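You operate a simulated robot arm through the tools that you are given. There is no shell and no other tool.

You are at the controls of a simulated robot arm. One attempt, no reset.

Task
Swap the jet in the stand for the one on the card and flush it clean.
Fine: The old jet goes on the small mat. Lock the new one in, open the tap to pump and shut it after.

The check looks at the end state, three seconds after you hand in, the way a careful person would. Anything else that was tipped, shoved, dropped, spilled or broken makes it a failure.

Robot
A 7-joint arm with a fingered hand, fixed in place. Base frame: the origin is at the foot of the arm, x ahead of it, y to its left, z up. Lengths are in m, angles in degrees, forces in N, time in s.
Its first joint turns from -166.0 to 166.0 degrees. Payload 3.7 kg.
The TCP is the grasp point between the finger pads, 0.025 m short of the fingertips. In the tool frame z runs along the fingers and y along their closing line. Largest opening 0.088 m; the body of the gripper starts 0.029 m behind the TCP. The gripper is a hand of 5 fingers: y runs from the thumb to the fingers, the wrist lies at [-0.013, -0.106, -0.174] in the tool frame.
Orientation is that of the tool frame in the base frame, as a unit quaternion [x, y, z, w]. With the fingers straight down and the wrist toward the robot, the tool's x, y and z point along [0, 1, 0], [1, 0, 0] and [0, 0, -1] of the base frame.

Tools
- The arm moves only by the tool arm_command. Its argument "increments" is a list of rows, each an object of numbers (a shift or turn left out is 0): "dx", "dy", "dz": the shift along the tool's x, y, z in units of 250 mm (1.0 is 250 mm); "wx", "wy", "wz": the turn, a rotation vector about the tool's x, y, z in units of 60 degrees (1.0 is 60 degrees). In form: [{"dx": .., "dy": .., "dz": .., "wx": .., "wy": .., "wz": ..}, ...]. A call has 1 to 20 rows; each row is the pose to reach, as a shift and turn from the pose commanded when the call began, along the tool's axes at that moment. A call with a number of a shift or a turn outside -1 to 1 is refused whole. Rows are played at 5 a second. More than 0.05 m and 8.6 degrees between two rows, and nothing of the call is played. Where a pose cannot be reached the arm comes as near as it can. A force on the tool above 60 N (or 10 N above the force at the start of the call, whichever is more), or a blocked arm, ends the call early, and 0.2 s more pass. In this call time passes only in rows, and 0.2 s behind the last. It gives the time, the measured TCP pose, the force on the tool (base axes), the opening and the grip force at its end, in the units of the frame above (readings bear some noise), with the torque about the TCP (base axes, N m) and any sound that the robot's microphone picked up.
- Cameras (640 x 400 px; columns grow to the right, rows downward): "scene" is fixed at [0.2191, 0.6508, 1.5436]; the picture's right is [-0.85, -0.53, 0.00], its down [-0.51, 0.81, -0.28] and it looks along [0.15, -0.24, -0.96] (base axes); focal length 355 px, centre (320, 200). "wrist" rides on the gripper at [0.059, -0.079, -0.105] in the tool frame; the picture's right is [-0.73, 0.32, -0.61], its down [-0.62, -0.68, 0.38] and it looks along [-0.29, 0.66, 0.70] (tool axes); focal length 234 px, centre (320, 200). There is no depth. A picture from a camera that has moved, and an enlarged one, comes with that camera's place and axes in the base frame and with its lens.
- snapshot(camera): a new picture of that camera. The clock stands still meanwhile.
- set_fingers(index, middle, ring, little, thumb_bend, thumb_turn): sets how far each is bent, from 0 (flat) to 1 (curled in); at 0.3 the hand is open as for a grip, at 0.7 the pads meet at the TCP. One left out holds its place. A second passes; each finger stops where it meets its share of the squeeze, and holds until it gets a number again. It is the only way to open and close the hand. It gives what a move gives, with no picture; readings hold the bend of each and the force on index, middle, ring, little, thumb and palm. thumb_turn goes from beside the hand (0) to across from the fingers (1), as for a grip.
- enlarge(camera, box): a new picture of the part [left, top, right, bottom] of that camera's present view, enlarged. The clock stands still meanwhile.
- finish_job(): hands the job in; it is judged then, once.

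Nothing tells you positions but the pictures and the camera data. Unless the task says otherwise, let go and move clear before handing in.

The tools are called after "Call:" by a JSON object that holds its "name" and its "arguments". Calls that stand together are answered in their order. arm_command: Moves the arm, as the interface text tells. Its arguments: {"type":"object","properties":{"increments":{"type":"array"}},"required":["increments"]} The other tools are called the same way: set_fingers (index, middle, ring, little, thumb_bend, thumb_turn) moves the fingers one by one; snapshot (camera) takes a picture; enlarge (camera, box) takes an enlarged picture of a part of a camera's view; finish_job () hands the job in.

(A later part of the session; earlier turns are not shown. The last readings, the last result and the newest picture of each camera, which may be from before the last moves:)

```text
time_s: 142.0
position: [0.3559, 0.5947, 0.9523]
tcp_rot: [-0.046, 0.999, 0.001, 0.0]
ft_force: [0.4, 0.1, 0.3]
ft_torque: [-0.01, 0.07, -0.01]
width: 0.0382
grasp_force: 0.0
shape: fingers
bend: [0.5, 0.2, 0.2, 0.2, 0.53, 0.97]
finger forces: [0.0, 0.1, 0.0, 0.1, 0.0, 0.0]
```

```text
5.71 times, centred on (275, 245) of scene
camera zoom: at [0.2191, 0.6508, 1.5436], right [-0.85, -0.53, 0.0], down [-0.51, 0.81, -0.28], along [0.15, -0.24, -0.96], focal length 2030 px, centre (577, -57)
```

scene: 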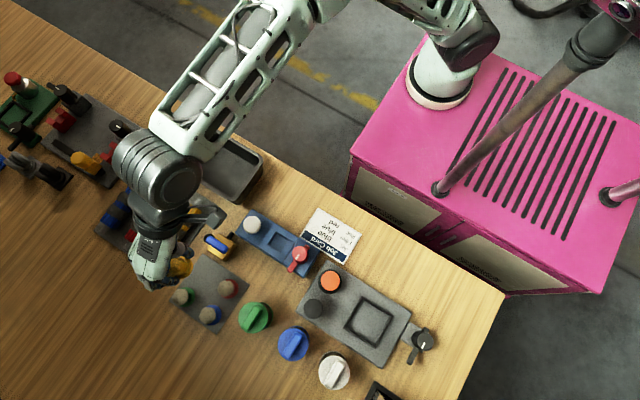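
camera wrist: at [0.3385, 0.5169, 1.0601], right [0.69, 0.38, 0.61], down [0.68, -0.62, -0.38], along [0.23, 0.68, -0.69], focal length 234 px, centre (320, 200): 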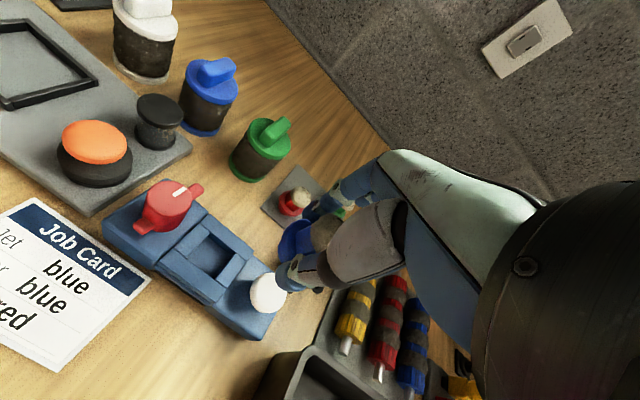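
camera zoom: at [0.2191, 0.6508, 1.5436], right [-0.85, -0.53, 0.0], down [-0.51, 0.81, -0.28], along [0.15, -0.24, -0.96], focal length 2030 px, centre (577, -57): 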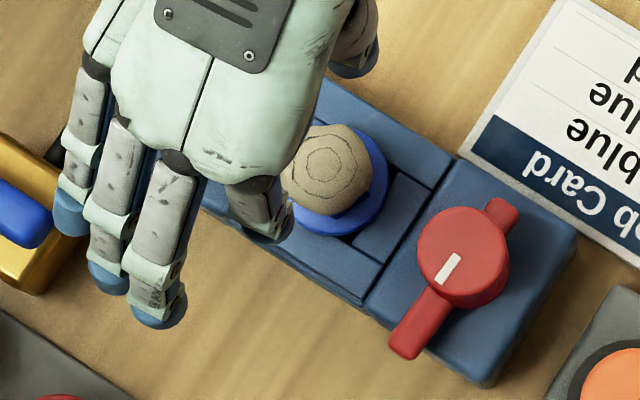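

The blue jet stands upright on the seat, within about 1 mm of where the old one was. To lock it, I'll go back over the red knob, with the same hand heading I released it at, and turn it back 90°.

Call:
{"name": "arm_command", "arguments": {"increments": [{"dx": 0.055, "dy": 0.005, "wz": -0.1}, {"dx": 0.11, "dy": 0.01, "wz": -0.2}, {"dx": 0.166, "dy": 0.015, "wz": -0.3}, {"dx": 0.221, "dy": 0.02, "wz": -0.4}, {"dx": 0.221, "dy": 0.02, "wz": -0.5}, {"dx": 0.221, "dy": 0.02, "wz": -0.6}, {"dx": 0.221, "dy": 0.02, "wz": -0.7}, {"dx": 0.221, "dy": 0.02, "wz": -0.8}, {"dx": 0.221, "dy": 0.02, "wz": -0.912}, {"dx": 0.221, "dy": 0.02, "wz": -0.912}]}}

Call:
{"name": "set_fingers", "arguments": {"index": 0.42, "thumb_bend": 0.42}}

Call:
{"name": "enlarge", "arguments": {"camera": "wrist", "box": [180, 200, 340, 330]}}

Call:
{"name": "enlarge", "arguments": {"camera": "scene", "box": [220, 200, 360, 300]}}

```text
time_s: 144.2
position: [0.2996, 0.5954, 0.9513]
tcp_rot: [-0.498, 0.867, 0.0, 0.001]
ft_force: [-0.3, -0.1, -0.8]
ft_torque: [0.02, 0.02, 0.01]
width: 0.0379
grasp_force: 0.0
shape: fingers
bend: [0.5, 0.2, 0.2, 0.2, 0.53, 0.97]
finger forces: [0.0, 0.0, 0.0, 0.0, 0.0, 0.0]
```

```text
time_s: 145.2
position: [0.3009, 0.5943, 0.9508]
tcp_rot: [-0.499, 0.867, 0.0, 0.001]
ft_force: [-0.3, 0.4, 0.2]
ft_torque: [-0.01, 0.02, -0.03]
width: 0.0589
grasp_force: 0.0
shape: fingers
bend: [0.42, 0.2, 0.2, 0.2, 0.42, 0.97]
finger forces: [0.0, 0.0, 0.1, 0.0, 0.1, 0.0]
```

```text
3.08 times, centred on (260, 265) of wrist
camera zoom: at [0.3379, 0.505, 1.0564], right [0.09, 0.79, 0.61], down [0.9, 0.2, -0.38], along [-0.42, 0.58, -0.7], focal length 720 px, centre (505, 0)
```

zoom: 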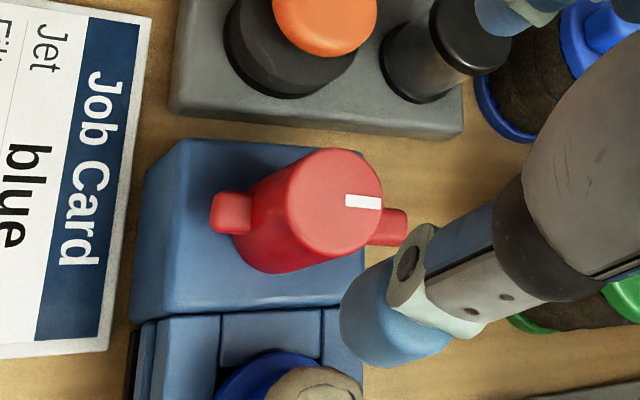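

```text
4.00 times, centred on (290, 250) of scene
camera zoom: at [0.2191, 0.6508, 1.5436], right [-0.85, -0.53, 0.0], down [-0.51, 0.81, -0.28], along [0.15, -0.24, -0.96], focal length 1421 px, centre (440, 0)
```

zoom: 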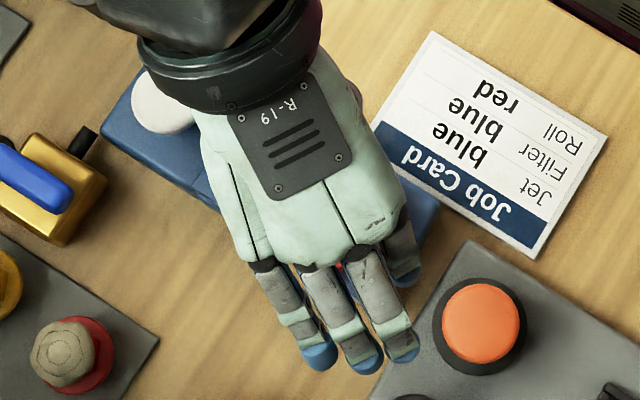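

Call:
{"name": "set_fingers", "arguments": {"index": 0.45, "thumb_bend": 0.47}}

Call:
{"name": "arm_command", "arguments": {"increments": [{"dz": 0.06}, {"dz": 0.12}, {"dz": 0.18}, {"dz": 0.24}, {"dz": 0.29}, {"dz": 0.33}, {"dz": 0.347}, {"dz": 0.347}]}}

Call:
{"name": "snapshot", "arguments": {"camera": "wrist"}}

```text
time_s: 146.2
position: [0.2992, 0.5954, 0.9504]
tcp_rot: [-0.499, 0.867, 0.0, 0.001]
ft_force: [-0.6, -0.3, -0.3]
ft_torque: [0.03, 0.01, 0.01]
width: 0.051
grasp_force: 0.1
shape: fingers
bend: [0.45, 0.2, 0.2, 0.2, 0.47, 0.97]
finger forces: [0.0, 0.0, 0.0, 0.0, 0.0, 0.0]
```

```text
time_s: 148.0
position: [0.2986, 0.596, 0.8654]
tcp_rot: [-0.498, 0.867, 0.001, 0.001]
ft_force: [-0.3, 0.0, 1.2]
ft_torque: [0.0, -0.04, 0.01]
width: 0.0509
grasp_force: 0.1
shape: fingers
bend: [0.45, 0.2, 0.2, 0.2, 0.47, 0.97]
finger forces: [0.0, 0.1, 0.0, 0.1, 0.1, 0.0]
```

```text
taken
camera wrist: at [0.3384, 0.5057, 0.9701], right [0.09, 0.79, 0.61], down [0.9, 0.2, -0.38], along [-0.42, 0.58, -0.7], focal length 234 px, centre (320, 200)
```

wrist: 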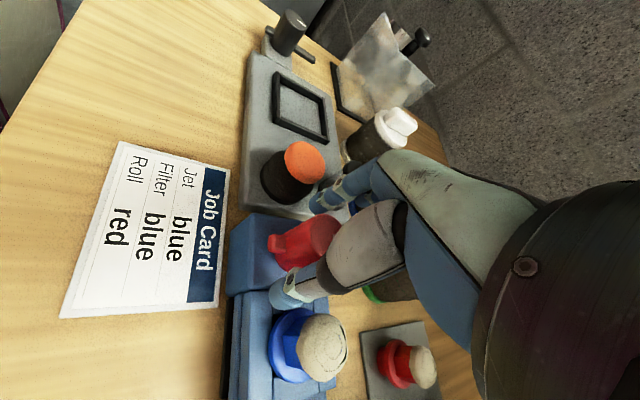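

Aligned with the knob and no contact. I'll grip it as before.

Call:
{"name": "set_fingers", "arguments": {"index": 0.6, "thumb_bend": 0.6}}

Call:
{"name": "set_fingers", "arguments": {"index": 0.68, "thumb_bend": 0.68}}

Call:
{"name": "arm_command", "arguments": {"increments": [{"wz": 0.06}, {"wz": 0.12}, {"wz": 0.18}, {"wz": 0.25}]}}

Call:
{"name": "enlarge", "arguments": {"camera": "wrist", "box": [200, 180, 380, 340]}}

```text
time_s: 149.0
position: [0.2989, 0.5954, 0.8653]
tcp_rot: [-0.499, 0.867, 0.0, 0.0]
ft_force: [-0.4, -0.1, -0.8]
ft_torque: [0.01, 0.0, 0.03]
width: 0.0243
grasp_force: 0.6
shape: fingers
bend: [0.58, 0.2, 0.2, 0.2, 0.58, 0.97]
finger forces: [1.0, 0.1, 0.0, 0.0, 1.1, 0.1]
```

```text
time_s: 150.0
position: [0.2996, 0.5958, 0.8659]
tcp_rot: [-0.498, 0.867, 0.0, 0.001]
ft_force: [0.7, -1.0, -1.4]
ft_torque: [0.01, -0.01, -0.03]
width: 0.0219
grasp_force: 5.0
shape: fingers
bend: [0.59, 0.2, 0.2, 0.2, 0.6, 0.97]
finger forces: [4.8, 0.0, 0.0, 0.0, 5.1, 0.0]
```

```text
time_s: 151.0
position: [0.2997, 0.5965, 0.8653]
tcp_rot: [-0.38, 0.925, 0.002, 0.0]
ft_force: [2.0, -1.6, 1.5]
ft_torque: [-0.08, -0.06, 0.04]
width: 0.0218
grasp_force: 5.9
shape: fingers
bend: [0.6, 0.2, 0.2, 0.2, 0.6, 0.98]
finger forces: [4.2, 0.1, 0.0, 0.0, 6.6, 0.0]
```

```text
2.50 times, centred on (290, 260) of wrist
camera zoom: at [0.3125, 0.499, 0.9697], right [0.29, 0.74, 0.61], down [0.92, -0.04, -0.38], along [-0.26, 0.67, -0.69], focal length 585 px, centre (395, 50)
```

zoom: 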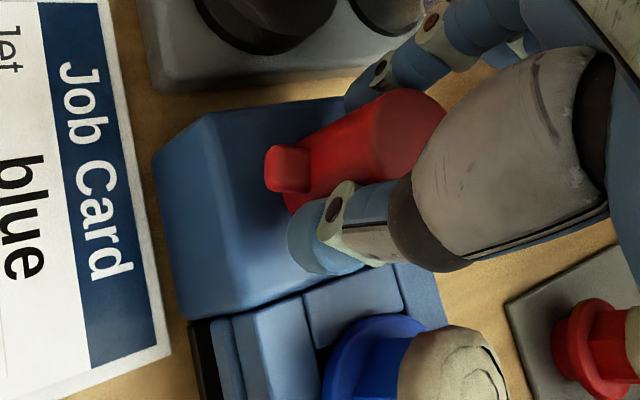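

Call:
{"name": "arm_command", "arguments": {"increments": [{"wz": 0.08}, {"wz": 0.16}, {"wz": 0.24}, {"wz": 0.32}, {"wz": 0.4}, {"wz": 0.48}, {"wz": 0.56}, {"wz": 0.64}, {"wz": 0.72}]}}

Call:
{"name": "enlarge", "arguments": {"camera": "wrist", "box": [200, 180, 380, 340]}}

Call:
{"name": "enlarge", "arguments": {"camera": "scene", "box": [220, 200, 360, 300]}}

```text
time_s: 153.0
position: [0.2987, 0.596, 0.866]
tcp_rot: [-0.014, 1.0, 0.001, 0.0]
ft_force: [1.0, -2.5, 0.4]
ft_torque: [-0.03, 0.02, 0.06]
width: 0.0212
grasp_force: 5.5
shape: fingers
bend: [0.61, 0.2, 0.2, 0.2, 0.6, 0.98]
finger forces: [4.2, 0.0, 0.0, 0.0, 5.5, 0.1]
```

```text
2.50 times, centred on (290, 260) of wrist
camera zoom: at [0.2417, 0.5166, 0.9698], right [0.72, 0.34, 0.61], down [0.64, -0.66, -0.38], along [0.27, 0.66, -0.7], focal length 585 px, centre (395, 50)
```

zoom: 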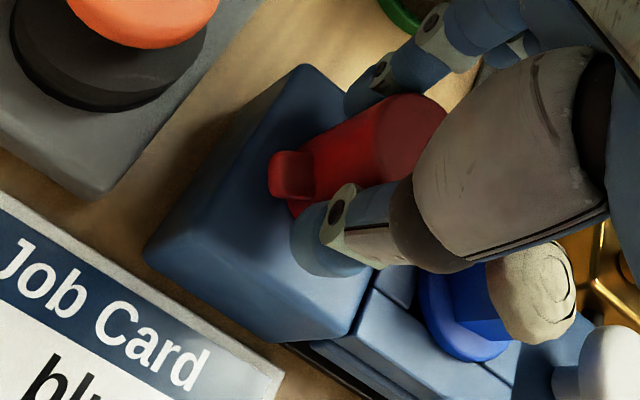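

```text
4.00 times, centred on (290, 250) of scene
camera zoom: at [0.2191, 0.6508, 1.5436], right [-0.85, -0.53, 0.0], down [-0.51, 0.81, -0.28], along [0.15, -0.24, -0.96], focal length 1421 px, centre (440, 0)
```

zoom: 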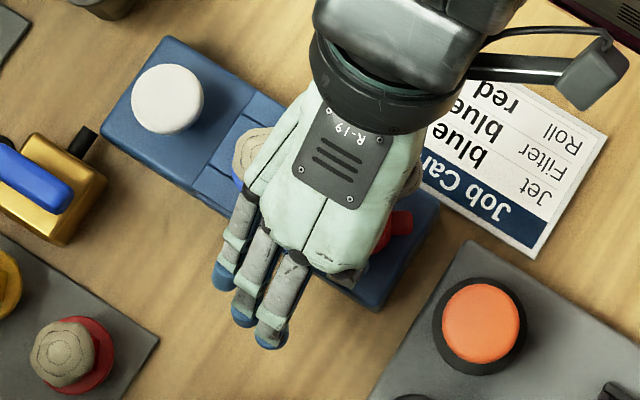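

Call:
{"name": "arm_command", "arguments": {"increments": [{"wz": 0.07}, {"wz": 0.14}, {"wz": 0.21}, {"wz": 0.28}, {"wz": 0.35}, {"wz": 0.42}, {"wz": 0.47}, {"wz": 0.51}]}}

Call:
{"name": "enlarge", "arguments": {"camera": "wrist", "box": [200, 180, 380, 340]}}

Call:
{"name": "enlarge", "arguments": {"camera": "scene", "box": [220, 200, 360, 300]}}

```text
time_s: 154.8
position: [0.2999, 0.5955, 0.8636]
tcp_rot: [0.251, 0.968, 0.001, 0.0]
ft_force: [-0.1, -0.8, 1.4]
ft_torque: [-0.01, 0.0, 0.03]
width: 0.0211
grasp_force: 5.2
shape: fingers
bend: [0.6, 0.2, 0.2, 0.2, 0.61, 0.98]
finger forces: [5.4, 0.1, 0.0, 0.0, 5.1, 0.0]
```

```text
2.50 times, centred on (290, 260) of wrist
camera zoom: at [0.209, 0.5558, 0.9696], right [0.79, -0.07, 0.61], down [0.21, -0.9, -0.38], along [0.57, 0.43, -0.7], focal length 585 px, centre (395, 50)
```

zoom: 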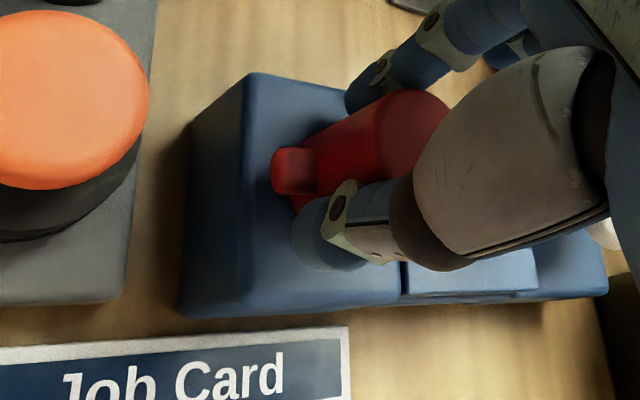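

```text
4.00 times, centred on (290, 250) of scene
camera zoom: at [0.2191, 0.6508, 1.5436], right [-0.85, -0.53, 0.0], down [-0.51, 0.81, -0.28], along [0.15, -0.24, -0.96], focal length 1421 px, centre (440, 0)
```

zoom: 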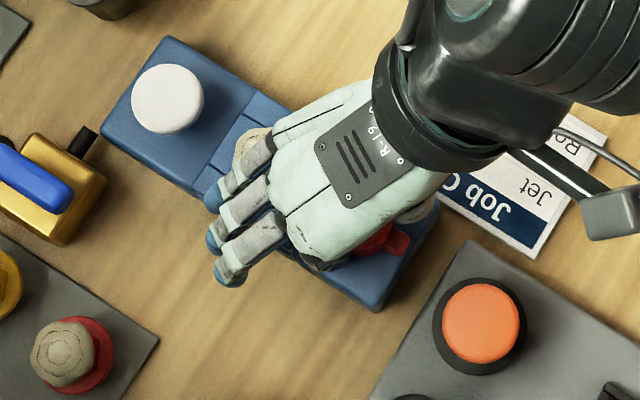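

Call:
{"name": "arm_command", "arguments": {"increments": [{"wz": 0.015}, {"wz": 0.03}]}}

Call:
{"name": "set_fingers", "arguments": {"index": 0.42, "thumb_bend": 0.42}}

Call:
{"name": "arm_command", "arguments": {"increments": [{"dz": -0.05}, {"dz": -0.1}, {"dz": -0.16}, {"dz": -0.24}, {"dz": -0.32}, {"dz": -0.38}, {"dz": -0.38}]}}

Call:
{"name": "enlarge", "arguments": {"camera": "wrist", "box": [200, 210, 360, 330]}}

```text
time_s: 155.4
position: [0.2984, 0.5964, 0.8651]
tcp_rot: [0.266, 0.964, 0.001, 0.0]
ft_force: [1.2, 0.1, 2.4]
ft_torque: [0.0, -0.03, 0.03]
width: 0.0212
grasp_force: 5.0
shape: fingers
bend: [0.6, 0.2, 0.2, 0.2, 0.61, 0.98]
finger forces: [5.6, 0.0, 0.1, 0.1, 4.4, 0.0]
```

```text
time_s: 156.4
position: [0.2986, 0.5952, 0.864]
tcp_rot: [0.265, 0.964, 0.0, 0.0]
ft_force: [0.5, -0.2, 0.2]
ft_torque: [-0.02, 0.0, -0.02]
width: 0.0586
grasp_force: 0.1
shape: fingers
bend: [0.42, 0.2, 0.2, 0.2, 0.42, 0.98]
finger forces: [0.1, 0.0, 0.1, 0.0, 0.0, 0.1]
```

```text
time_s: 158.0
position: [0.2996, 0.5975, 0.9588]
tcp_rot: [0.265, 0.964, 0.0, 0.0]
ft_force: [-0.4, -0.2, 0.3]
ft_torque: [0.01, 0.02, -0.01]
width: 0.0585
grasp_force: 0.0
shape: fingers
bend: [0.42, 0.2, 0.2, 0.2, 0.42, 0.98]
finger forces: [0.0, 0.0, 0.1, 0.0, 0.0, 0.1]
```

```text
3.33 times, centred on (280, 270) of wrist
camera zoom: at [0.208, 0.5591, 1.0644], right [0.79, -0.1, 0.61], down [0.19, -0.9, -0.38], along [0.59, 0.42, -0.7], focal length 781 px, centre (453, -33)
```

zoom: 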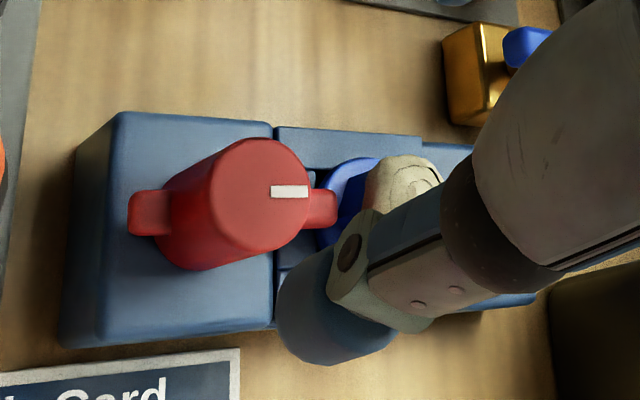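

The lever arm is back over the blue jet's flange, with the mark pointing as it did originally. Next I'll inspect the tap from closer.

Call:
{"name": "arm_command", "arguments": {"increments": [{"dx": -0.08, "dy": 0.05}, {"dx": -0.16, "dy": 0.1}, {"dx": -0.24, "dy": 0.15}, {"dx": -0.32, "dy": 0.15}, {"dx": -0.36, "dy": 0.15}, {"dx": -0.36, "dy": 0.15}]}}

Call:
{"name": "snapshot", "arguments": {"camera": "wrist"}}

Call:
{"name": "enlarge", "arguments": {"camera": "scene", "box": [180, 200, 320, 290]}}

```text
time_s: 159.4
position: [0.3968, 0.5815, 0.9586]
tcp_rot: [0.266, 0.964, 0.002, -0.001]
ft_force: [0.1, 0.2, 0.4]
ft_torque: [0.01, 0.0, -0.01]
width: 0.0587
grasp_force: 0.0
shape: fingers
bend: [0.42, 0.2, 0.2, 0.2, 0.42, 0.98]
finger forces: [0.0, 0.1, 0.0, 0.1, 0.0, 0.1]
```

```text
taken
camera wrist: at [0.3061, 0.5438, 1.0632], right [0.79, -0.1, 0.61], down [0.19, -0.9, -0.38], along [0.59, 0.42, -0.7], focal length 234 px, centre (320, 200)
```

wrist: 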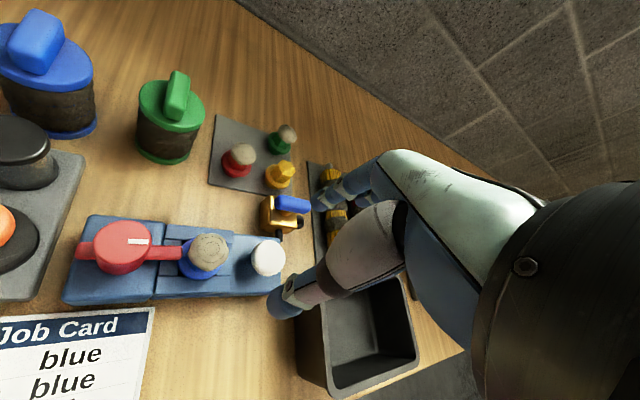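

```text
4.44 times, centred on (250, 245) of scene
camera zoom: at [0.2191, 0.6508, 1.5436], right [-0.85, -0.53, 0.0], down [-0.51, 0.81, -0.28], along [0.15, -0.24, -0.96], focal length 1579 px, centre (631, 0)
```

zoom: 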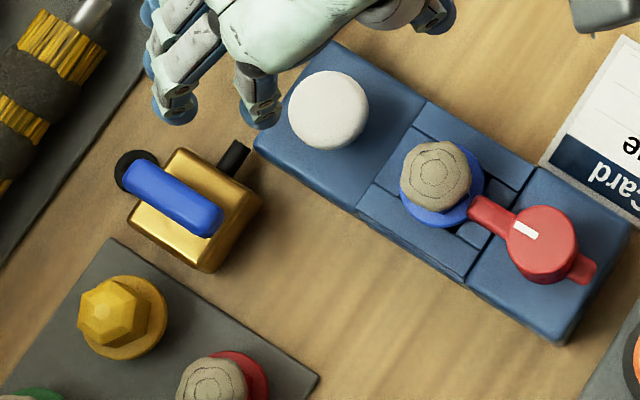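

Call:
{"name": "enlarge", "arguments": {"camera": "wrist", "box": [240, 170, 340, 250]}}

Call:
{"name": "enlarge", "arguments": {"camera": "scene", "box": [195, 225, 250, 265]}}

Call:
{"name": "enlarge", "arguments": {"camera": "wrist", "box": [60, 210, 300, 310]}}

```text
5.00 times, centred on (290, 210) of wrist
camera zoom: at [0.3061, 0.5438, 1.0632], right [0.79, -0.1, 0.61], down [0.19, -0.9, -0.38], along [0.59, 0.42, -0.7], focal length 1171 px, centre (470, 150)
```

zoom: 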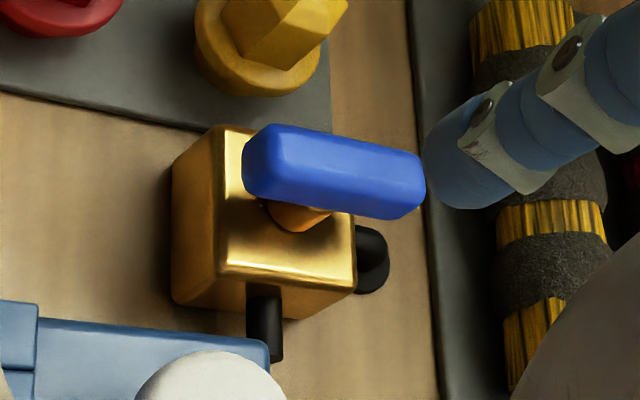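

```text
10.00 times, centred on (222, 245) of scene
camera zoom: at [0.2191, 0.6508, 1.5436], right [-0.85, -0.53, 0.0], down [-0.51, 0.81, -0.28], along [0.15, -0.24, -0.96], focal length 3553 px, centre (1295, -250)
```

zoom: 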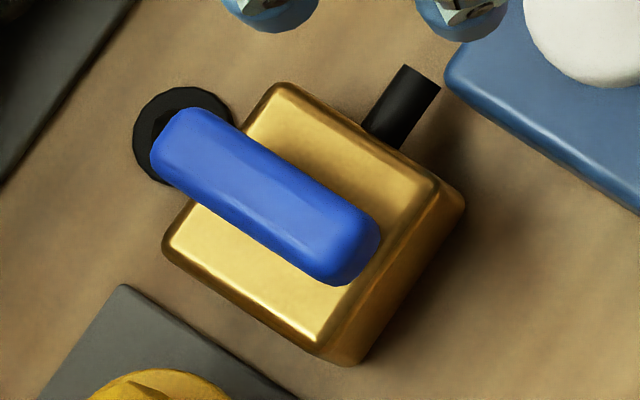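

```text
2.67 times, centred on (180, 260) of wrist
camera zoom: at [0.3061, 0.5438, 1.0632], right [0.79, -0.1, 0.61], down [0.19, -0.9, -0.38], along [0.59, 0.42, -0.7], focal length 624 px, centre (693, 40)
```

zoom: 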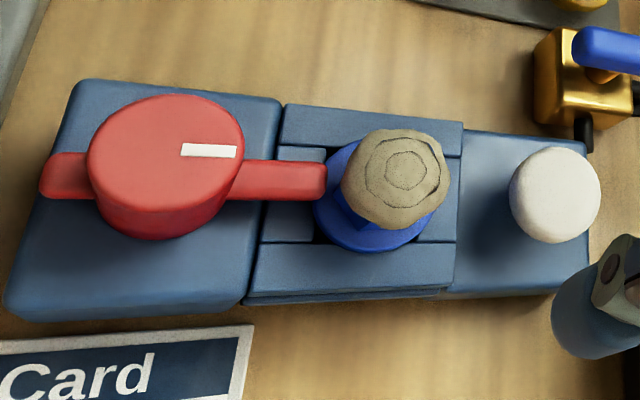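

The blue jet is locked. The tap's lever is a straight handle along x on a central stem at about (0.452, 0.664), with its top at about 0.843. I'll straddle it with index and thumb and twist gently to find which way it opens.

Call:
{"name": "set_fingers", "arguments": {"index": 0.5, "thumb_bend": 0.5, "middle": 0.47, "ring": 0.47, "little": 0.47}}

Call:
{"name": "arm_command", "arguments": {"increments": [{"dx": -0.003, "dy": 0.06, "wz": -0.07}, {"dx": -0.006, "dy": 0.12, "wz": -0.14}, {"dx": -0.009, "dy": 0.18, "wz": -0.21}, {"dx": -0.012, "dy": 0.24, "wz": -0.28}, {"dx": -0.015, "dy": 0.3, "wz": -0.36}, {"dx": -0.018, "dy": 0.36, "wz": -0.44}, {"dx": -0.02, "dy": 0.397, "wz": -0.515}, {"dx": -0.02, "dy": 0.397, "wz": -0.515}]}}

Call:
{"name": "enlarge", "arguments": {"camera": "wrist", "box": [190, 200, 330, 310]}}

Call:
{"name": "enlarge", "arguments": {"camera": "scene", "box": [160, 200, 300, 310]}}

```text
time_s: 160.4
position: [0.3982, 0.5815, 0.957]
tcp_rot: [0.266, 0.964, 0.001, 0.0]
ft_force: [0.3, 0.3, -0.2]
ft_torque: [0.02, 0.0, -0.02]
width: 0.0423
grasp_force: 0.1
shape: fingers
bend: [0.5, 0.47, 0.47, 0.47, 0.5, 0.98]
finger forces: [0.0, 0.1, 0.0, 0.1, 0.1, 0.0]
```

```text
time_s: 162.2
position: [0.4515, 0.6637, 0.9603]
tcp_rot: [-0.001, 1.0, 0.001, 0.0]
ft_force: [-0.7, 0.3, 0.1]
ft_torque: [-0.01, -0.01, -0.01]
width: 0.042
grasp_force: 0.1
shape: fingers
bend: [0.5, 0.47, 0.47, 0.47, 0.5, 0.98]
finger forces: [0.0, 0.0, 0.0, 0.0, 0.0, 0.1]
```

```text
3.64 times, centred on (260, 255) of wrist
camera zoom: at [0.3926, 0.5848, 1.0649], right [0.73, 0.32, 0.61], down [0.62, -0.68, -0.38], along [0.29, 0.66, -0.7], focal length 852 px, centre (538, 0)
```

zoom: 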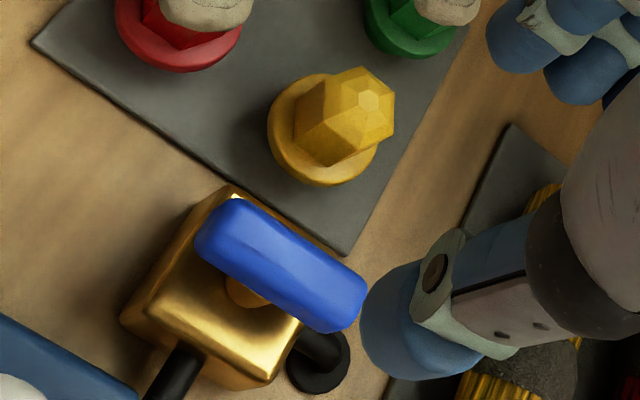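

```text
3.64 times, centred on (230, 255) of scene
camera zoom: at [0.2191, 0.6508, 1.5436], right [-0.85, -0.53, 0.0], down [-0.51, 0.81, -0.28], along [0.15, -0.24, -0.96], focal length 1292 px, centre (647, 0)
```

zoom: 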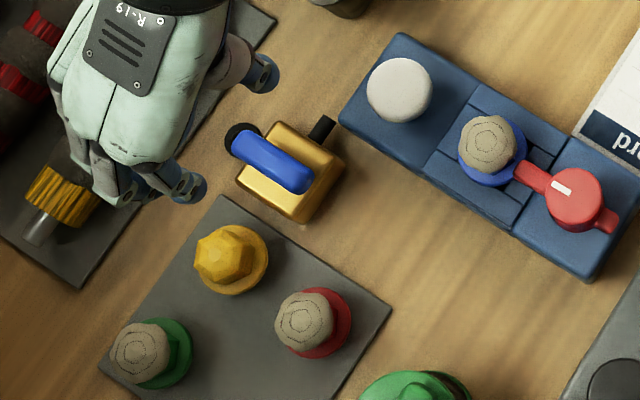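

The hand is centred over the handle. I'll descend around it.

Call:
{"name": "arm_command", "arguments": {"increments": [{"dz": 0.08}, {"dz": 0.16}, {"dz": 0.24}, {"dz": 0.31}, {"dz": 0.37}, {"dz": 0.41}, {"dz": 0.435}, {"dz": 0.435}]}}

Call:
{"name": "enlarge", "arguments": {"camera": "wrist", "box": [210, 150, 390, 300]}}

Call:
{"name": "enlarge", "arguments": {"camera": "scene", "box": [160, 200, 300, 310]}}

```text
time_s: 164.0
position: [0.4506, 0.6642, 0.8534]
tcp_rot: [-0.001, 1.0, 0.001, 0.0]
ft_force: [-0.2, 0.5, 0.4]
ft_torque: [-0.04, 0.01, -0.03]
width: 0.042
grasp_force: 0.1
shape: fingers
bend: [0.5, 0.47, 0.47, 0.47, 0.5, 0.98]
finger forces: [0.0, 0.0, 0.0, 0.0, 0.0, 0.0]
```

```text
2.67 times, centred on (300, 225) of wrist
camera zoom: at [0.3921, 0.5854, 0.9579], right [0.73, 0.32, 0.61], down [0.62, -0.68, -0.38], along [0.29, 0.66, -0.7], focal length 624 px, centre (373, 133)
```

zoom: 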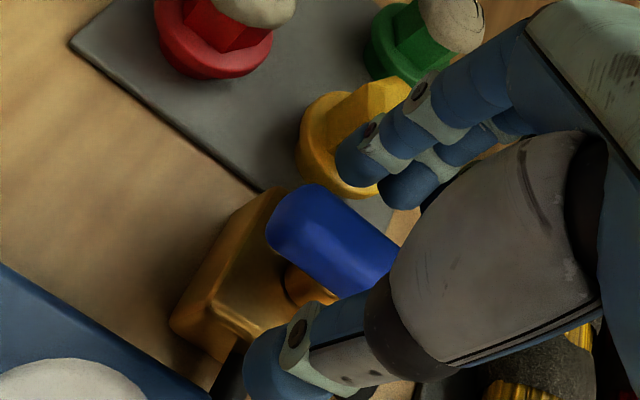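

```text
3.64 times, centred on (230, 255) of scene
camera zoom: at [0.2191, 0.6508, 1.5436], right [-0.85, -0.53, 0.0], down [-0.51, 0.81, -0.28], along [0.15, -0.24, -0.96], focal length 1292 px, centre (647, 0)
```

zoom: 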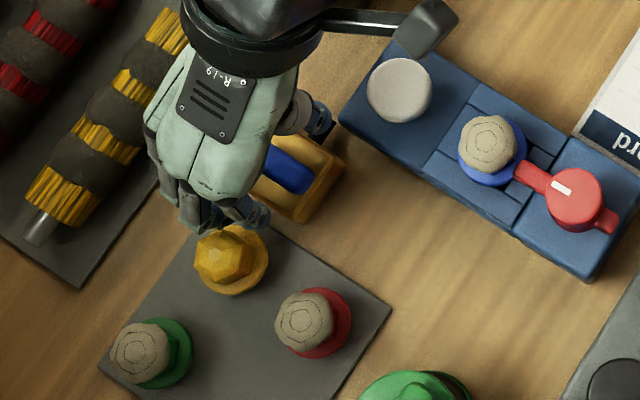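

Call:
{"name": "arm_command", "arguments": {"increments": [{"dz": 0.008}, {"dz": 0.016}]}}

Call:
{"name": "set_fingers", "arguments": {"index": 0.63, "thumb_bend": 0.63}}

Call:
{"name": "enlarge", "arguments": {"camera": "wrist", "box": [210, 150, 390, 300]}}

```text
time_s: 164.6
position: [0.4498, 0.6647, 0.8481]
tcp_rot: [-0.001, 1.0, 0.001, 0.0]
ft_force: [0.1, 0.1, 0.6]
ft_torque: [0.0, 0.0, 0.0]
width: 0.0422
grasp_force: 0.0
shape: fingers
bend: [0.5, 0.47, 0.47, 0.47, 0.5, 0.98]
finger forces: [0.2, 0.0, 0.1, 0.0, 0.1, 0.1]
```

```text
time_s: 165.6
position: [0.4512, 0.6643, 0.848]
tcp_rot: [-0.001, 1.0, 0.0, 0.0]
ft_force: [-0.2, 0.8, -0.5]
ft_torque: [-0.03, 0.02, 0.02]
width: 0.0142
grasp_force: 0.3
shape: fingers
bend: [0.63, 0.47, 0.47, 0.47, 0.63, 0.98]
finger forces: [0.0, 0.1, 0.0, 0.1, 0.0, 0.1]
```

```text
2.67 times, centred on (300, 225) of wrist
camera zoom: at [0.3921, 0.5865, 0.9527], right [0.73, 0.32, 0.61], down [0.62, -0.68, -0.38], along [0.29, 0.66, -0.7], focal length 624 px, centre (373, 133)
```

zoom: 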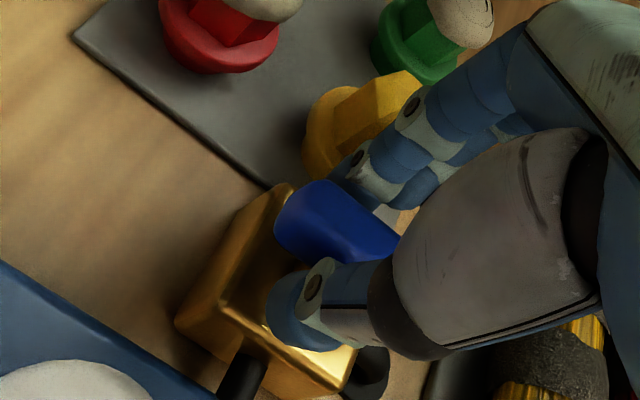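

Call:
{"name": "set_fingers", "arguments": {"index": 0.67, "thumb_bend": 0.67}}

```text
time_s: 166.6
position: [0.4508, 0.666, 0.849]
tcp_rot: [-0.001, 1.0, 0.0, -0.001]
ft_force: [0.4, 0.7, -0.1]
ft_torque: [0.0, -0.04, 0.0]
width: 0.0108
grasp_force: 1.6
shape: fingers
bend: [0.64, 0.47, 0.47, 0.47, 0.65, 0.98]
finger forces: [1.7, 0.1, 0.1, 0.0, 1.5, 0.1]
```

Call:
{"name": "arm_command", "arguments": {"increments": [{"wz": 0.04}, {"wz": 0.08}, {"wz": 0.12}]}}

Call:
{"name": "enlarge", "arguments": {"camera": "wrist", "box": [210, 150, 390, 300]}}

Call:
{"name": "enlarge", "arguments": {"camera": "scene", "box": [160, 200, 300, 310]}}

```text
time_s: 167.4
position: [0.4513, 0.6653, 0.8471]
tcp_rot: [0.064, 0.998, 0.002, 0.0]
ft_force: [-1.6, 0.5, -1.0]
ft_torque: [0.0, 0.02, 0.0]
width: 0.0109
grasp_force: 1.7
shape: fingers
bend: [0.64, 0.47, 0.47, 0.47, 0.65, 0.98]
finger forces: [1.8, 0.1, 0.0, 0.0, 1.6, 0.0]
```

```text
2.67 times, centred on (300, 225) of wrist
camera zoom: at [0.3833, 0.5941, 0.9526], right [0.76, 0.23, 0.61], down [0.53, -0.75, -0.38], along [0.37, 0.62, -0.7], focal length 624 px, centre (373, 133)
```

zoom: 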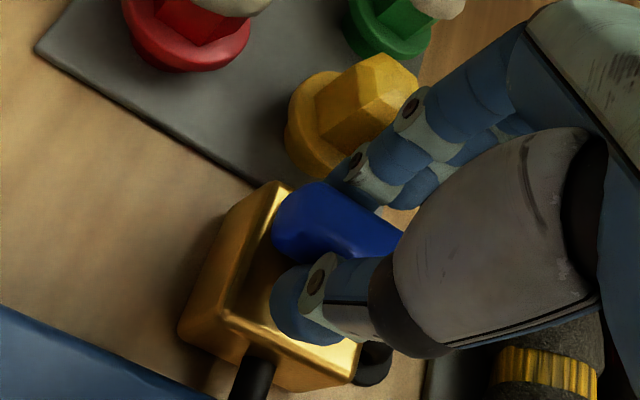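

```text
3.64 times, centred on (230, 255) of scene
camera zoom: at [0.2191, 0.6508, 1.5436], right [-0.85, -0.53, 0.0], down [-0.51, 0.81, -0.28], along [0.15, -0.24, -0.96], focal length 1292 px, centre (647, 0)
```

zoom: 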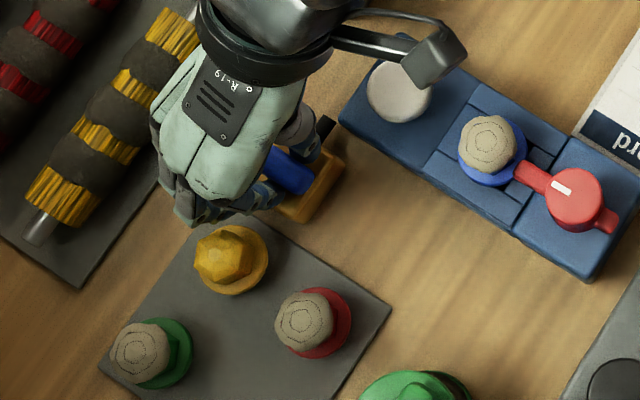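

The handle follows clockwise with no resistance. I'll continue carefully.

Call:
{"name": "arm_command", "arguments": {"increments": [{"wz": 0.07}, {"wz": 0.14}, {"wz": 0.21}, {"wz": 0.28}, {"wz": 0.35}]}}

Call:
{"name": "enlarge", "arguments": {"camera": "wrist", "box": [210, 150, 390, 300]}}

Call:
{"name": "enlarge", "arguments": {"camera": "scene", "box": [160, 200, 300, 310]}}

```text
time_s: 168.6
position: [0.4512, 0.6644, 0.8469]
tcp_rot: [0.243, 0.97, 0.001, 0.0]
ft_force: [0.4, 0.2, 1.2]
ft_torque: [0.04, 0.02, 0.08]
width: 0.011
grasp_force: 3.2
shape: fingers
bend: [0.65, 0.47, 0.47, 0.47, 0.64, 0.99]
finger forces: [2.7, 0.0, 0.0, 0.0, 2.9, 0.1]
```

```text
2.67 times, centred on (300, 225) of wrist
camera zoom: at [0.3617, 0.6228, 0.9523], right [0.79, -0.06, 0.61], down [0.23, -0.89, -0.38], along [0.57, 0.44, -0.7], focal length 624 px, centre (373, 133)
```

zoom: 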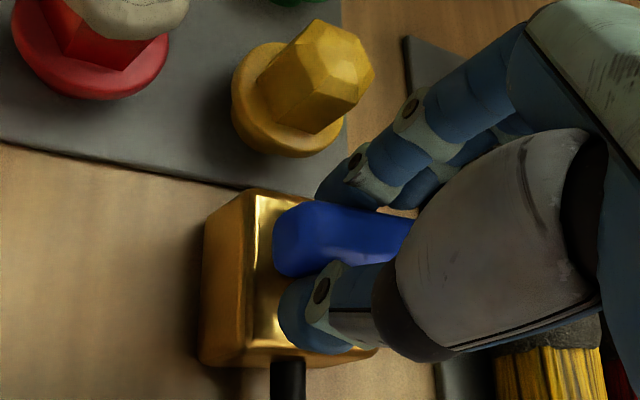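

```text
3.64 times, centred on (230, 255) of scene
camera zoom: at [0.2191, 0.6508, 1.5436], right [-0.85, -0.53, 0.0], down [-0.51, 0.81, -0.28], along [0.15, -0.24, -0.96], focal length 1292 px, centre (647, 0)
```

zoom: 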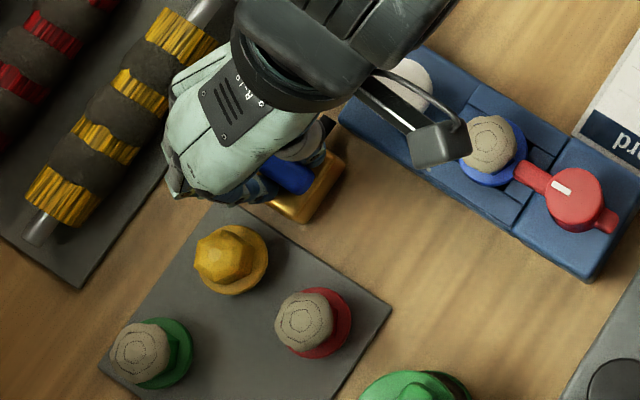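

The handle may not have followed; it looks unchanged in the picture and the torque is now rising slightly. I'll rotate back, lift off and check it.

Call:
{"name": "arm_command", "arguments": {"increments": [{"wz": -0.07}, {"wz": -0.14}, {"wz": -0.21}, {"wz": -0.28}, {"wz": -0.35}, {"wz": -0.42}, {"wz": -0.47}]}}

Call:
{"name": "set_fingers", "arguments": {"index": 0.52, "thumb_bend": 0.52}}

Call:
{"name": "arm_command", "arguments": {"increments": [{"dz": -0.05}, {"dz": -0.1}, {"dz": -0.16}, {"dz": -0.24}, {"dz": -0.32}, {"dz": -0.4}, {"dz": -0.4}]}}

Call:
{"name": "enlarge", "arguments": {"camera": "wrist", "box": [190, 200, 330, 310]}}

Call:
{"name": "enlarge", "arguments": {"camera": "scene", "box": [160, 200, 300, 310]}}

```text
time_s: 170.2
position: [0.4511, 0.6659, 0.8477]
tcp_rot: [-0.001, 1.0, 0.001, 0.0]
ft_force: [1.0, -0.2, -0.4]
ft_torque: [-0.01, -0.01, -0.01]
width: 0.011
grasp_force: 1.6
shape: fingers
bend: [0.64, 0.47, 0.47, 0.47, 0.64, 0.97]
finger forces: [1.4, 0.0, 0.0, 0.1, 1.9, 0.0]
```

```text
time_s: 171.2
position: [0.4504, 0.6651, 0.8472]
tcp_rot: [0.0, 1.0, 0.0, 0.0]
ft_force: [-0.6, 0.6, 1.1]
ft_torque: [0.02, 0.0, -0.05]
width: 0.0366
grasp_force: 0.0
shape: fingers
bend: [0.52, 0.47, 0.47, 0.47, 0.52, 0.97]
finger forces: [0.0, 0.1, 0.1, 0.0, 0.0, 0.1]
```

```text
time_s: 172.8
position: [0.4503, 0.6634, 0.9474]
tcp_rot: [0.0, 1.0, 0.0, 0.001]
ft_force: [0.4, 0.0, 0.2]
ft_torque: [0.0, 0.03, -0.03]
width: 0.0367
grasp_force: 0.1
shape: fingers
bend: [0.52, 0.47, 0.47, 0.47, 0.52, 0.97]
finger forces: [0.1, 0.0, 0.1, 0.0, 0.1, 0.0]
```

```text
3.64 times, centred on (260, 255) of wrist
camera zoom: at [0.3924, 0.5852, 1.0529], right [0.73, 0.32, 0.61], down [0.62, -0.68, -0.38], along [0.29, 0.66, -0.7], focal length 852 px, centre (538, 0)
```

zoom: 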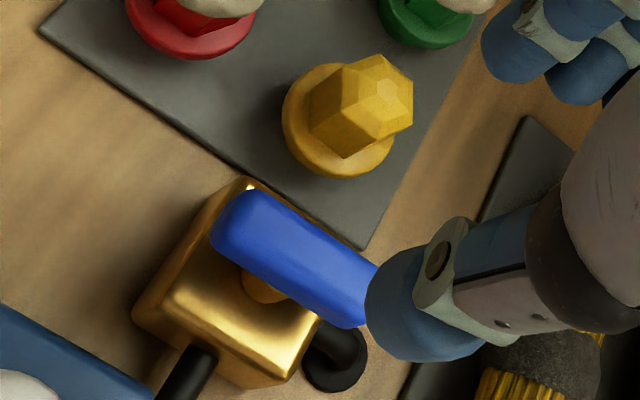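

```text
3.64 times, centred on (230, 255) of scene
camera zoom: at [0.2191, 0.6508, 1.5436], right [-0.85, -0.53, 0.0], down [-0.51, 0.81, -0.28], along [0.15, -0.24, -0.96], focal length 1292 px, centre (647, 0)
```

zoom: 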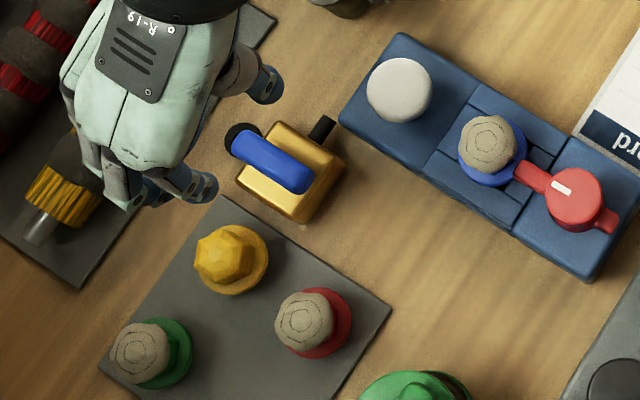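

Call:
{"name": "arm_command", "arguments": {"increments": [{"dz": 0.08}, {"dz": 0.16}, {"dz": 0.24}, {"dz": 0.31}, {"dz": 0.36}, {"dz": 0.395}, {"dz": 0.395}]}}

Call:
{"name": "set_fingers", "arguments": {"index": 0.74, "thumb_bend": 0.74}}

Call:
{"name": "arm_command", "arguments": {"increments": [{"wz": -0.05}, {"wz": -0.1}, {"wz": -0.15}, {"wz": -0.2}, {"wz": -0.25}]}}

Call:
{"name": "enlarge", "arguments": {"camera": "wrist", "box": [210, 150, 390, 300]}}

Call:
{"name": "enlarge", "arguments": {"camera": "scene", "box": [160, 200, 300, 310]}}

```text
time_s: 174.4
position: [0.4499, 0.6656, 0.8487]
tcp_rot: [-0.001, 1.0, 0.001, -0.001]
ft_force: [0.7, 0.7, -0.4]
ft_torque: [0.02, 0.0, -0.03]
width: 0.0369
grasp_force: 0.0
shape: fingers
bend: [0.52, 0.47, 0.47, 0.47, 0.52, 0.97]
finger forces: [0.0, 0.1, 0.1, 0.1, 0.0, 0.1]
```

```text
time_s: 175.4
position: [0.4497, 0.6648, 0.8493]
tcp_rot: [-0.001, 1.0, 0.0, -0.001]
ft_force: [1.1, -1.0, -3.5]
ft_torque: [-0.02, -0.04, 0.01]
width: 0.0088
grasp_force: 7.0
shape: fingers
bend: [0.71, 0.47, 0.47, 0.47, 0.66, 0.97]
finger forces: [6.5, 0.0, 0.0, 0.0, 7.0, 0.1]
```

```text
time_s: 176.6
position: [0.4502, 0.6634, 0.8492]
tcp_rot: [-0.131, 0.991, 0.001, 0.0]
ft_force: [-0.1, 0.7, -2.9]
ft_torque: [0.01, -0.04, -0.02]
width: 0.0088
grasp_force: 7.2
shape: fingers
bend: [0.71, 0.47, 0.47, 0.47, 0.67, 0.97]
finger forces: [7.5, 0.0, 0.0, 0.1, 6.4, 0.0]
```

```text
2.67 times, centred on (300, 225) of wrist
camera zoom: at [0.4142, 0.5733, 0.9538], right [0.62, 0.5, 0.61], down [0.78, -0.49, -0.38], along [0.11, 0.71, -0.7], focal length 624 px, centre (373, 133)
```

zoom: 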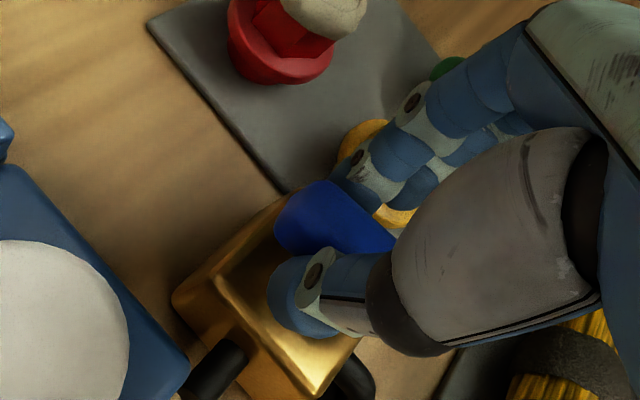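

```text
3.64 times, centred on (230, 255) of scene
camera zoom: at [0.2191, 0.6508, 1.5436], right [-0.85, -0.53, 0.0], down [-0.51, 0.81, -0.28], along [0.15, -0.24, -0.96], focal length 1292 px, centre (647, 0)
```

zoom: 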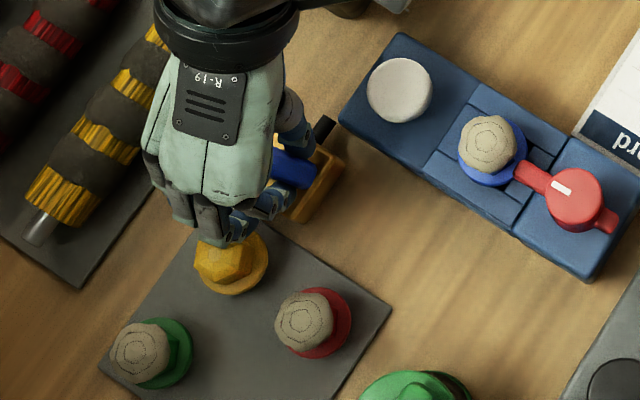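

The handle follows counter-clockwise, so that is the opening direction. Turning it this way would sweep my spare fingers across the yellow jet, so I'll release and push the handle's +x end round with a closed fingertip instead.

Call:
{"name": "set_fingers", "arguments": {"index": 0.53, "thumb_bend": 0.53}}

Call:
{"name": "arm_command", "arguments": {"increments": [{"dz": -0.05}, {"dz": -0.1}, {"dz": -0.16}, {"dz": -0.24}, {"dz": -0.32}, {"dz": -0.4}, {"dz": -0.4}]}}

Call:
{"name": "enlarge", "arguments": {"camera": "wrist", "box": [190, 200, 330, 310]}}

Call:
{"name": "enlarge", "arguments": {"camera": "scene", "box": [160, 200, 300, 310]}}

```text
time_s: 177.6
position: [0.4493, 0.663, 0.8481]
tcp_rot: [-0.132, 0.991, 0.001, 0.0]
ft_force: [-0.5, 0.1, 0.3]
ft_torque: [0.01, -0.01, -0.01]
width: 0.0344
grasp_force: 0.1
shape: fingers
bend: [0.53, 0.47, 0.47, 0.47, 0.53, 0.97]
finger forces: [0.0, 0.0, 0.0, 0.0, 0.0, 0.0]
```

```text
time_s: 179.2
position: [0.4514, 0.6677, 0.9474]
tcp_rot: [-0.132, 0.991, -0.001, -0.001]
ft_force: [0.4, -0.1, 0.6]
ft_torque: [0.02, 0.01, -0.01]
width: 0.0344
grasp_force: 0.0
shape: fingers
bend: [0.53, 0.47, 0.47, 0.47, 0.53, 0.97]
finger forces: [0.1, 0.1, 0.0, 0.0, 0.0, 0.0]
```

```text
3.64 times, centred on (260, 255) of wrist
camera zoom: at [0.4151, 0.5758, 1.0531], right [0.62, 0.5, 0.61], down [0.78, -0.5, -0.38], along [0.11, 0.71, -0.7], focal length 852 px, centre (538, 0)
```

zoom: 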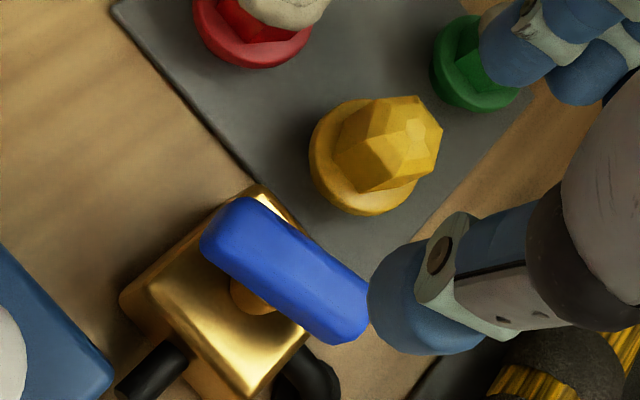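

```text
3.64 times, centred on (230, 255) of scene
camera zoom: at [0.2191, 0.6508, 1.5436], right [-0.85, -0.53, 0.0], down [-0.51, 0.81, -0.28], along [0.15, -0.24, -0.96], focal length 1292 px, centre (647, 0)
```

zoom: 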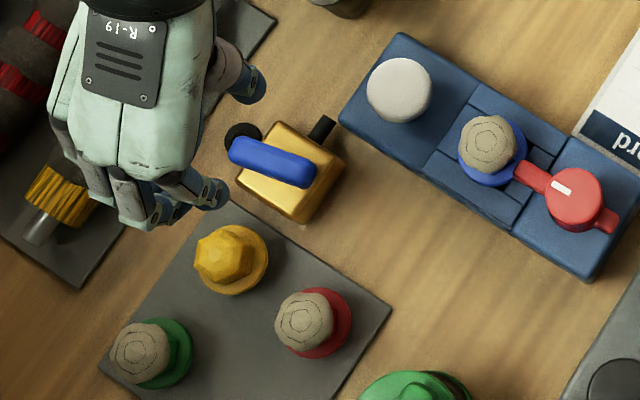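

Confirmed: the handle has turned about 15°. I'll close all fingers into a compact poker, turn to θ≈45° and move to the −y side of the handle's +x end.

Call:
{"name": "set_fingers", "arguments": {"index": 0.7, "thumb_bend": 0.7, "middle": 0.7, "ring": 0.7, "little": 0.7}}

Call:
{"name": "arm_command", "arguments": {"increments": [{"wz": 0.1}, {"wz": 0.2}, {"wz": 0.3}, {"wz": 0.4}, {"wz": 0.5}, {"wz": 0.6}, {"wz": 0.7}, {"wz": 0.8}, {"wz": 0.9}, {"wz": 1.0}, {"wz": 1.0}]}}

Call:
{"name": "snapshot", "arguments": {"camera": "wrist"}}

Call:
{"name": "enlarge", "arguments": {"camera": "scene", "box": [160, 180, 320, 310]}}

```text
time_s: 180.2
position: [0.4519, 0.6683, 0.9477]
tcp_rot: [-0.132, 0.991, 0.001, 0.001]
ft_force: [-0.1, -0.3, -0.2]
ft_torque: [0.01, -0.02, 0.0]
width: 0.0003
grasp_force: 0.1
shape: fingers
bend: [0.7, 0.7, 0.7, 0.7, 0.7, 0.97]
finger forces: [0.1, 0.0, 0.0, 0.0, 0.1, 0.1]
```

```text
time_s: 182.6
position: [0.4508, 0.6642, 0.9476]
tcp_rot: [0.382, 0.924, 0.001, 0.001]
ft_force: [0.4, -0.2, 0.1]
ft_torque: [-0.02, 0.01, 0.02]
width: 0.0
grasp_force: 0.1
shape: fingers
bend: [0.7, 0.7, 0.7, 0.7, 0.7, 0.97]
finger forces: [0.0, 0.0, 0.0, 0.0, 0.0, 0.0]
```

```text
taken
camera wrist: at [0.3531, 0.6506, 1.0535], right [0.74, -0.29, 0.61], down [-0.04, -0.92, -0.38], along [0.67, 0.26, -0.7], focal length 234 px, centre (320, 200)
```

wrist: 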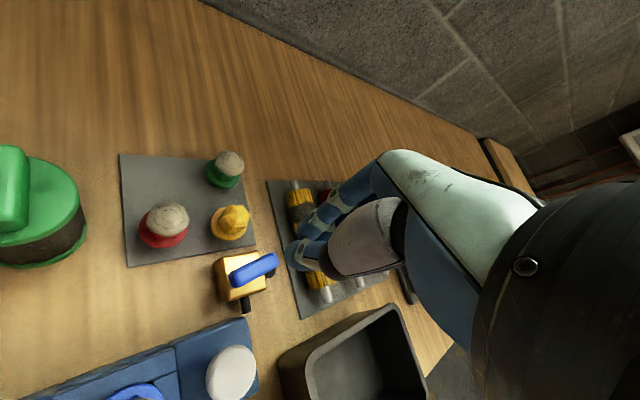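

```text
3.08 times, centred on (240, 245) of scene
camera zoom: at [0.2191, 0.6508, 1.5436], right [-0.85, -0.53, 0.0], down [-0.51, 0.81, -0.28], along [0.15, -0.24, -0.96], focal length 1093 px, centre (566, 62)
```

zoom: 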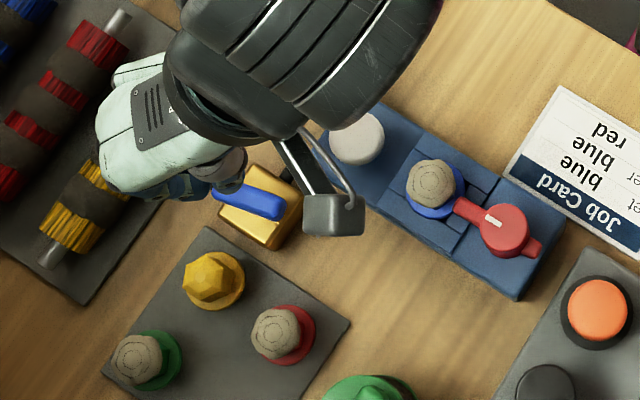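

Call:
{"name": "arm_command", "arguments": {"increments": [{"dx": -0.055, "dy": 0.014}, {"dx": -0.11, "dy": 0.028}, {"dx": -0.161, "dy": 0.042}, {"dx": -0.161, "dy": 0.042}]}}

Call:
{"name": "arm_command", "arguments": {"increments": [{"dz": 0.07}, {"dz": 0.14}, {"dz": 0.21}, {"dz": 0.28}, {"dz": 0.33}, {"dz": 0.36}, {"dz": 0.376}, {"dz": 0.376}]}}

Call:
{"name": "enlarge", "arguments": {"camera": "wrist", "box": [200, 150, 380, 310]}}

Call:
{"name": "enlarge", "arguments": {"camera": "scene", "box": [160, 180, 320, 310]}}

```text
time_s: 183.6
position: [0.4866, 0.644, 0.9482]
tcp_rot: [0.381, 0.924, 0.001, 0.0]
ft_force: [0.1, -0.2, 0.6]
ft_torque: [0.0, 0.01, 0.0]
width: 0.0
grasp_force: 0.0
shape: fingers
bend: [0.7, 0.7, 0.7, 0.7, 0.7, 0.97]
finger forces: [0.1, 0.0, 0.0, 0.0, 0.1, 0.1]
```

```text
time_s: 185.4
position: [0.488, 0.6419, 0.853]
tcp_rot: [0.382, 0.924, 0.0, 0.0]
ft_force: [0.1, -0.8, 0.3]
ft_torque: [0.04, 0.01, 0.01]
width: 0.0002
grasp_force: 0.0
shape: fingers
bend: [0.7, 0.7, 0.7, 0.7, 0.7, 0.97]
finger forces: [0.1, 0.0, 0.0, 0.0, 0.1, 0.0]
```

```text
2.50 times, centred on (290, 230) of wrist
camera zoom: at [0.3892, 0.6286, 0.9585], right [0.74, -0.28, 0.61], down [-0.04, -0.92, -0.38], along [0.67, 0.26, -0.7], focal length 585 px, centre (395, 125)
```

zoom: 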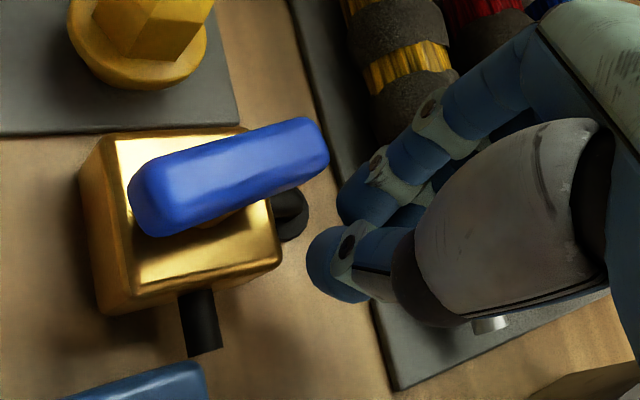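

```text
3.08 times, centred on (240, 245) of scene
camera zoom: at [0.2191, 0.6508, 1.5436], right [-0.85, -0.53, 0.0], down [-0.51, 0.81, -0.28], along [0.15, -0.24, -0.96], focal length 1093 px, centre (566, 62)
```

zoom: 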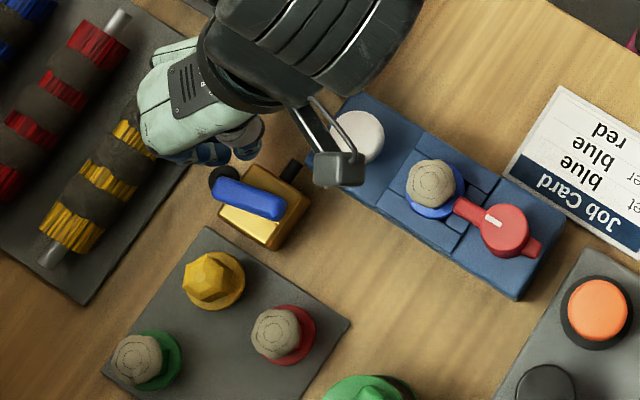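

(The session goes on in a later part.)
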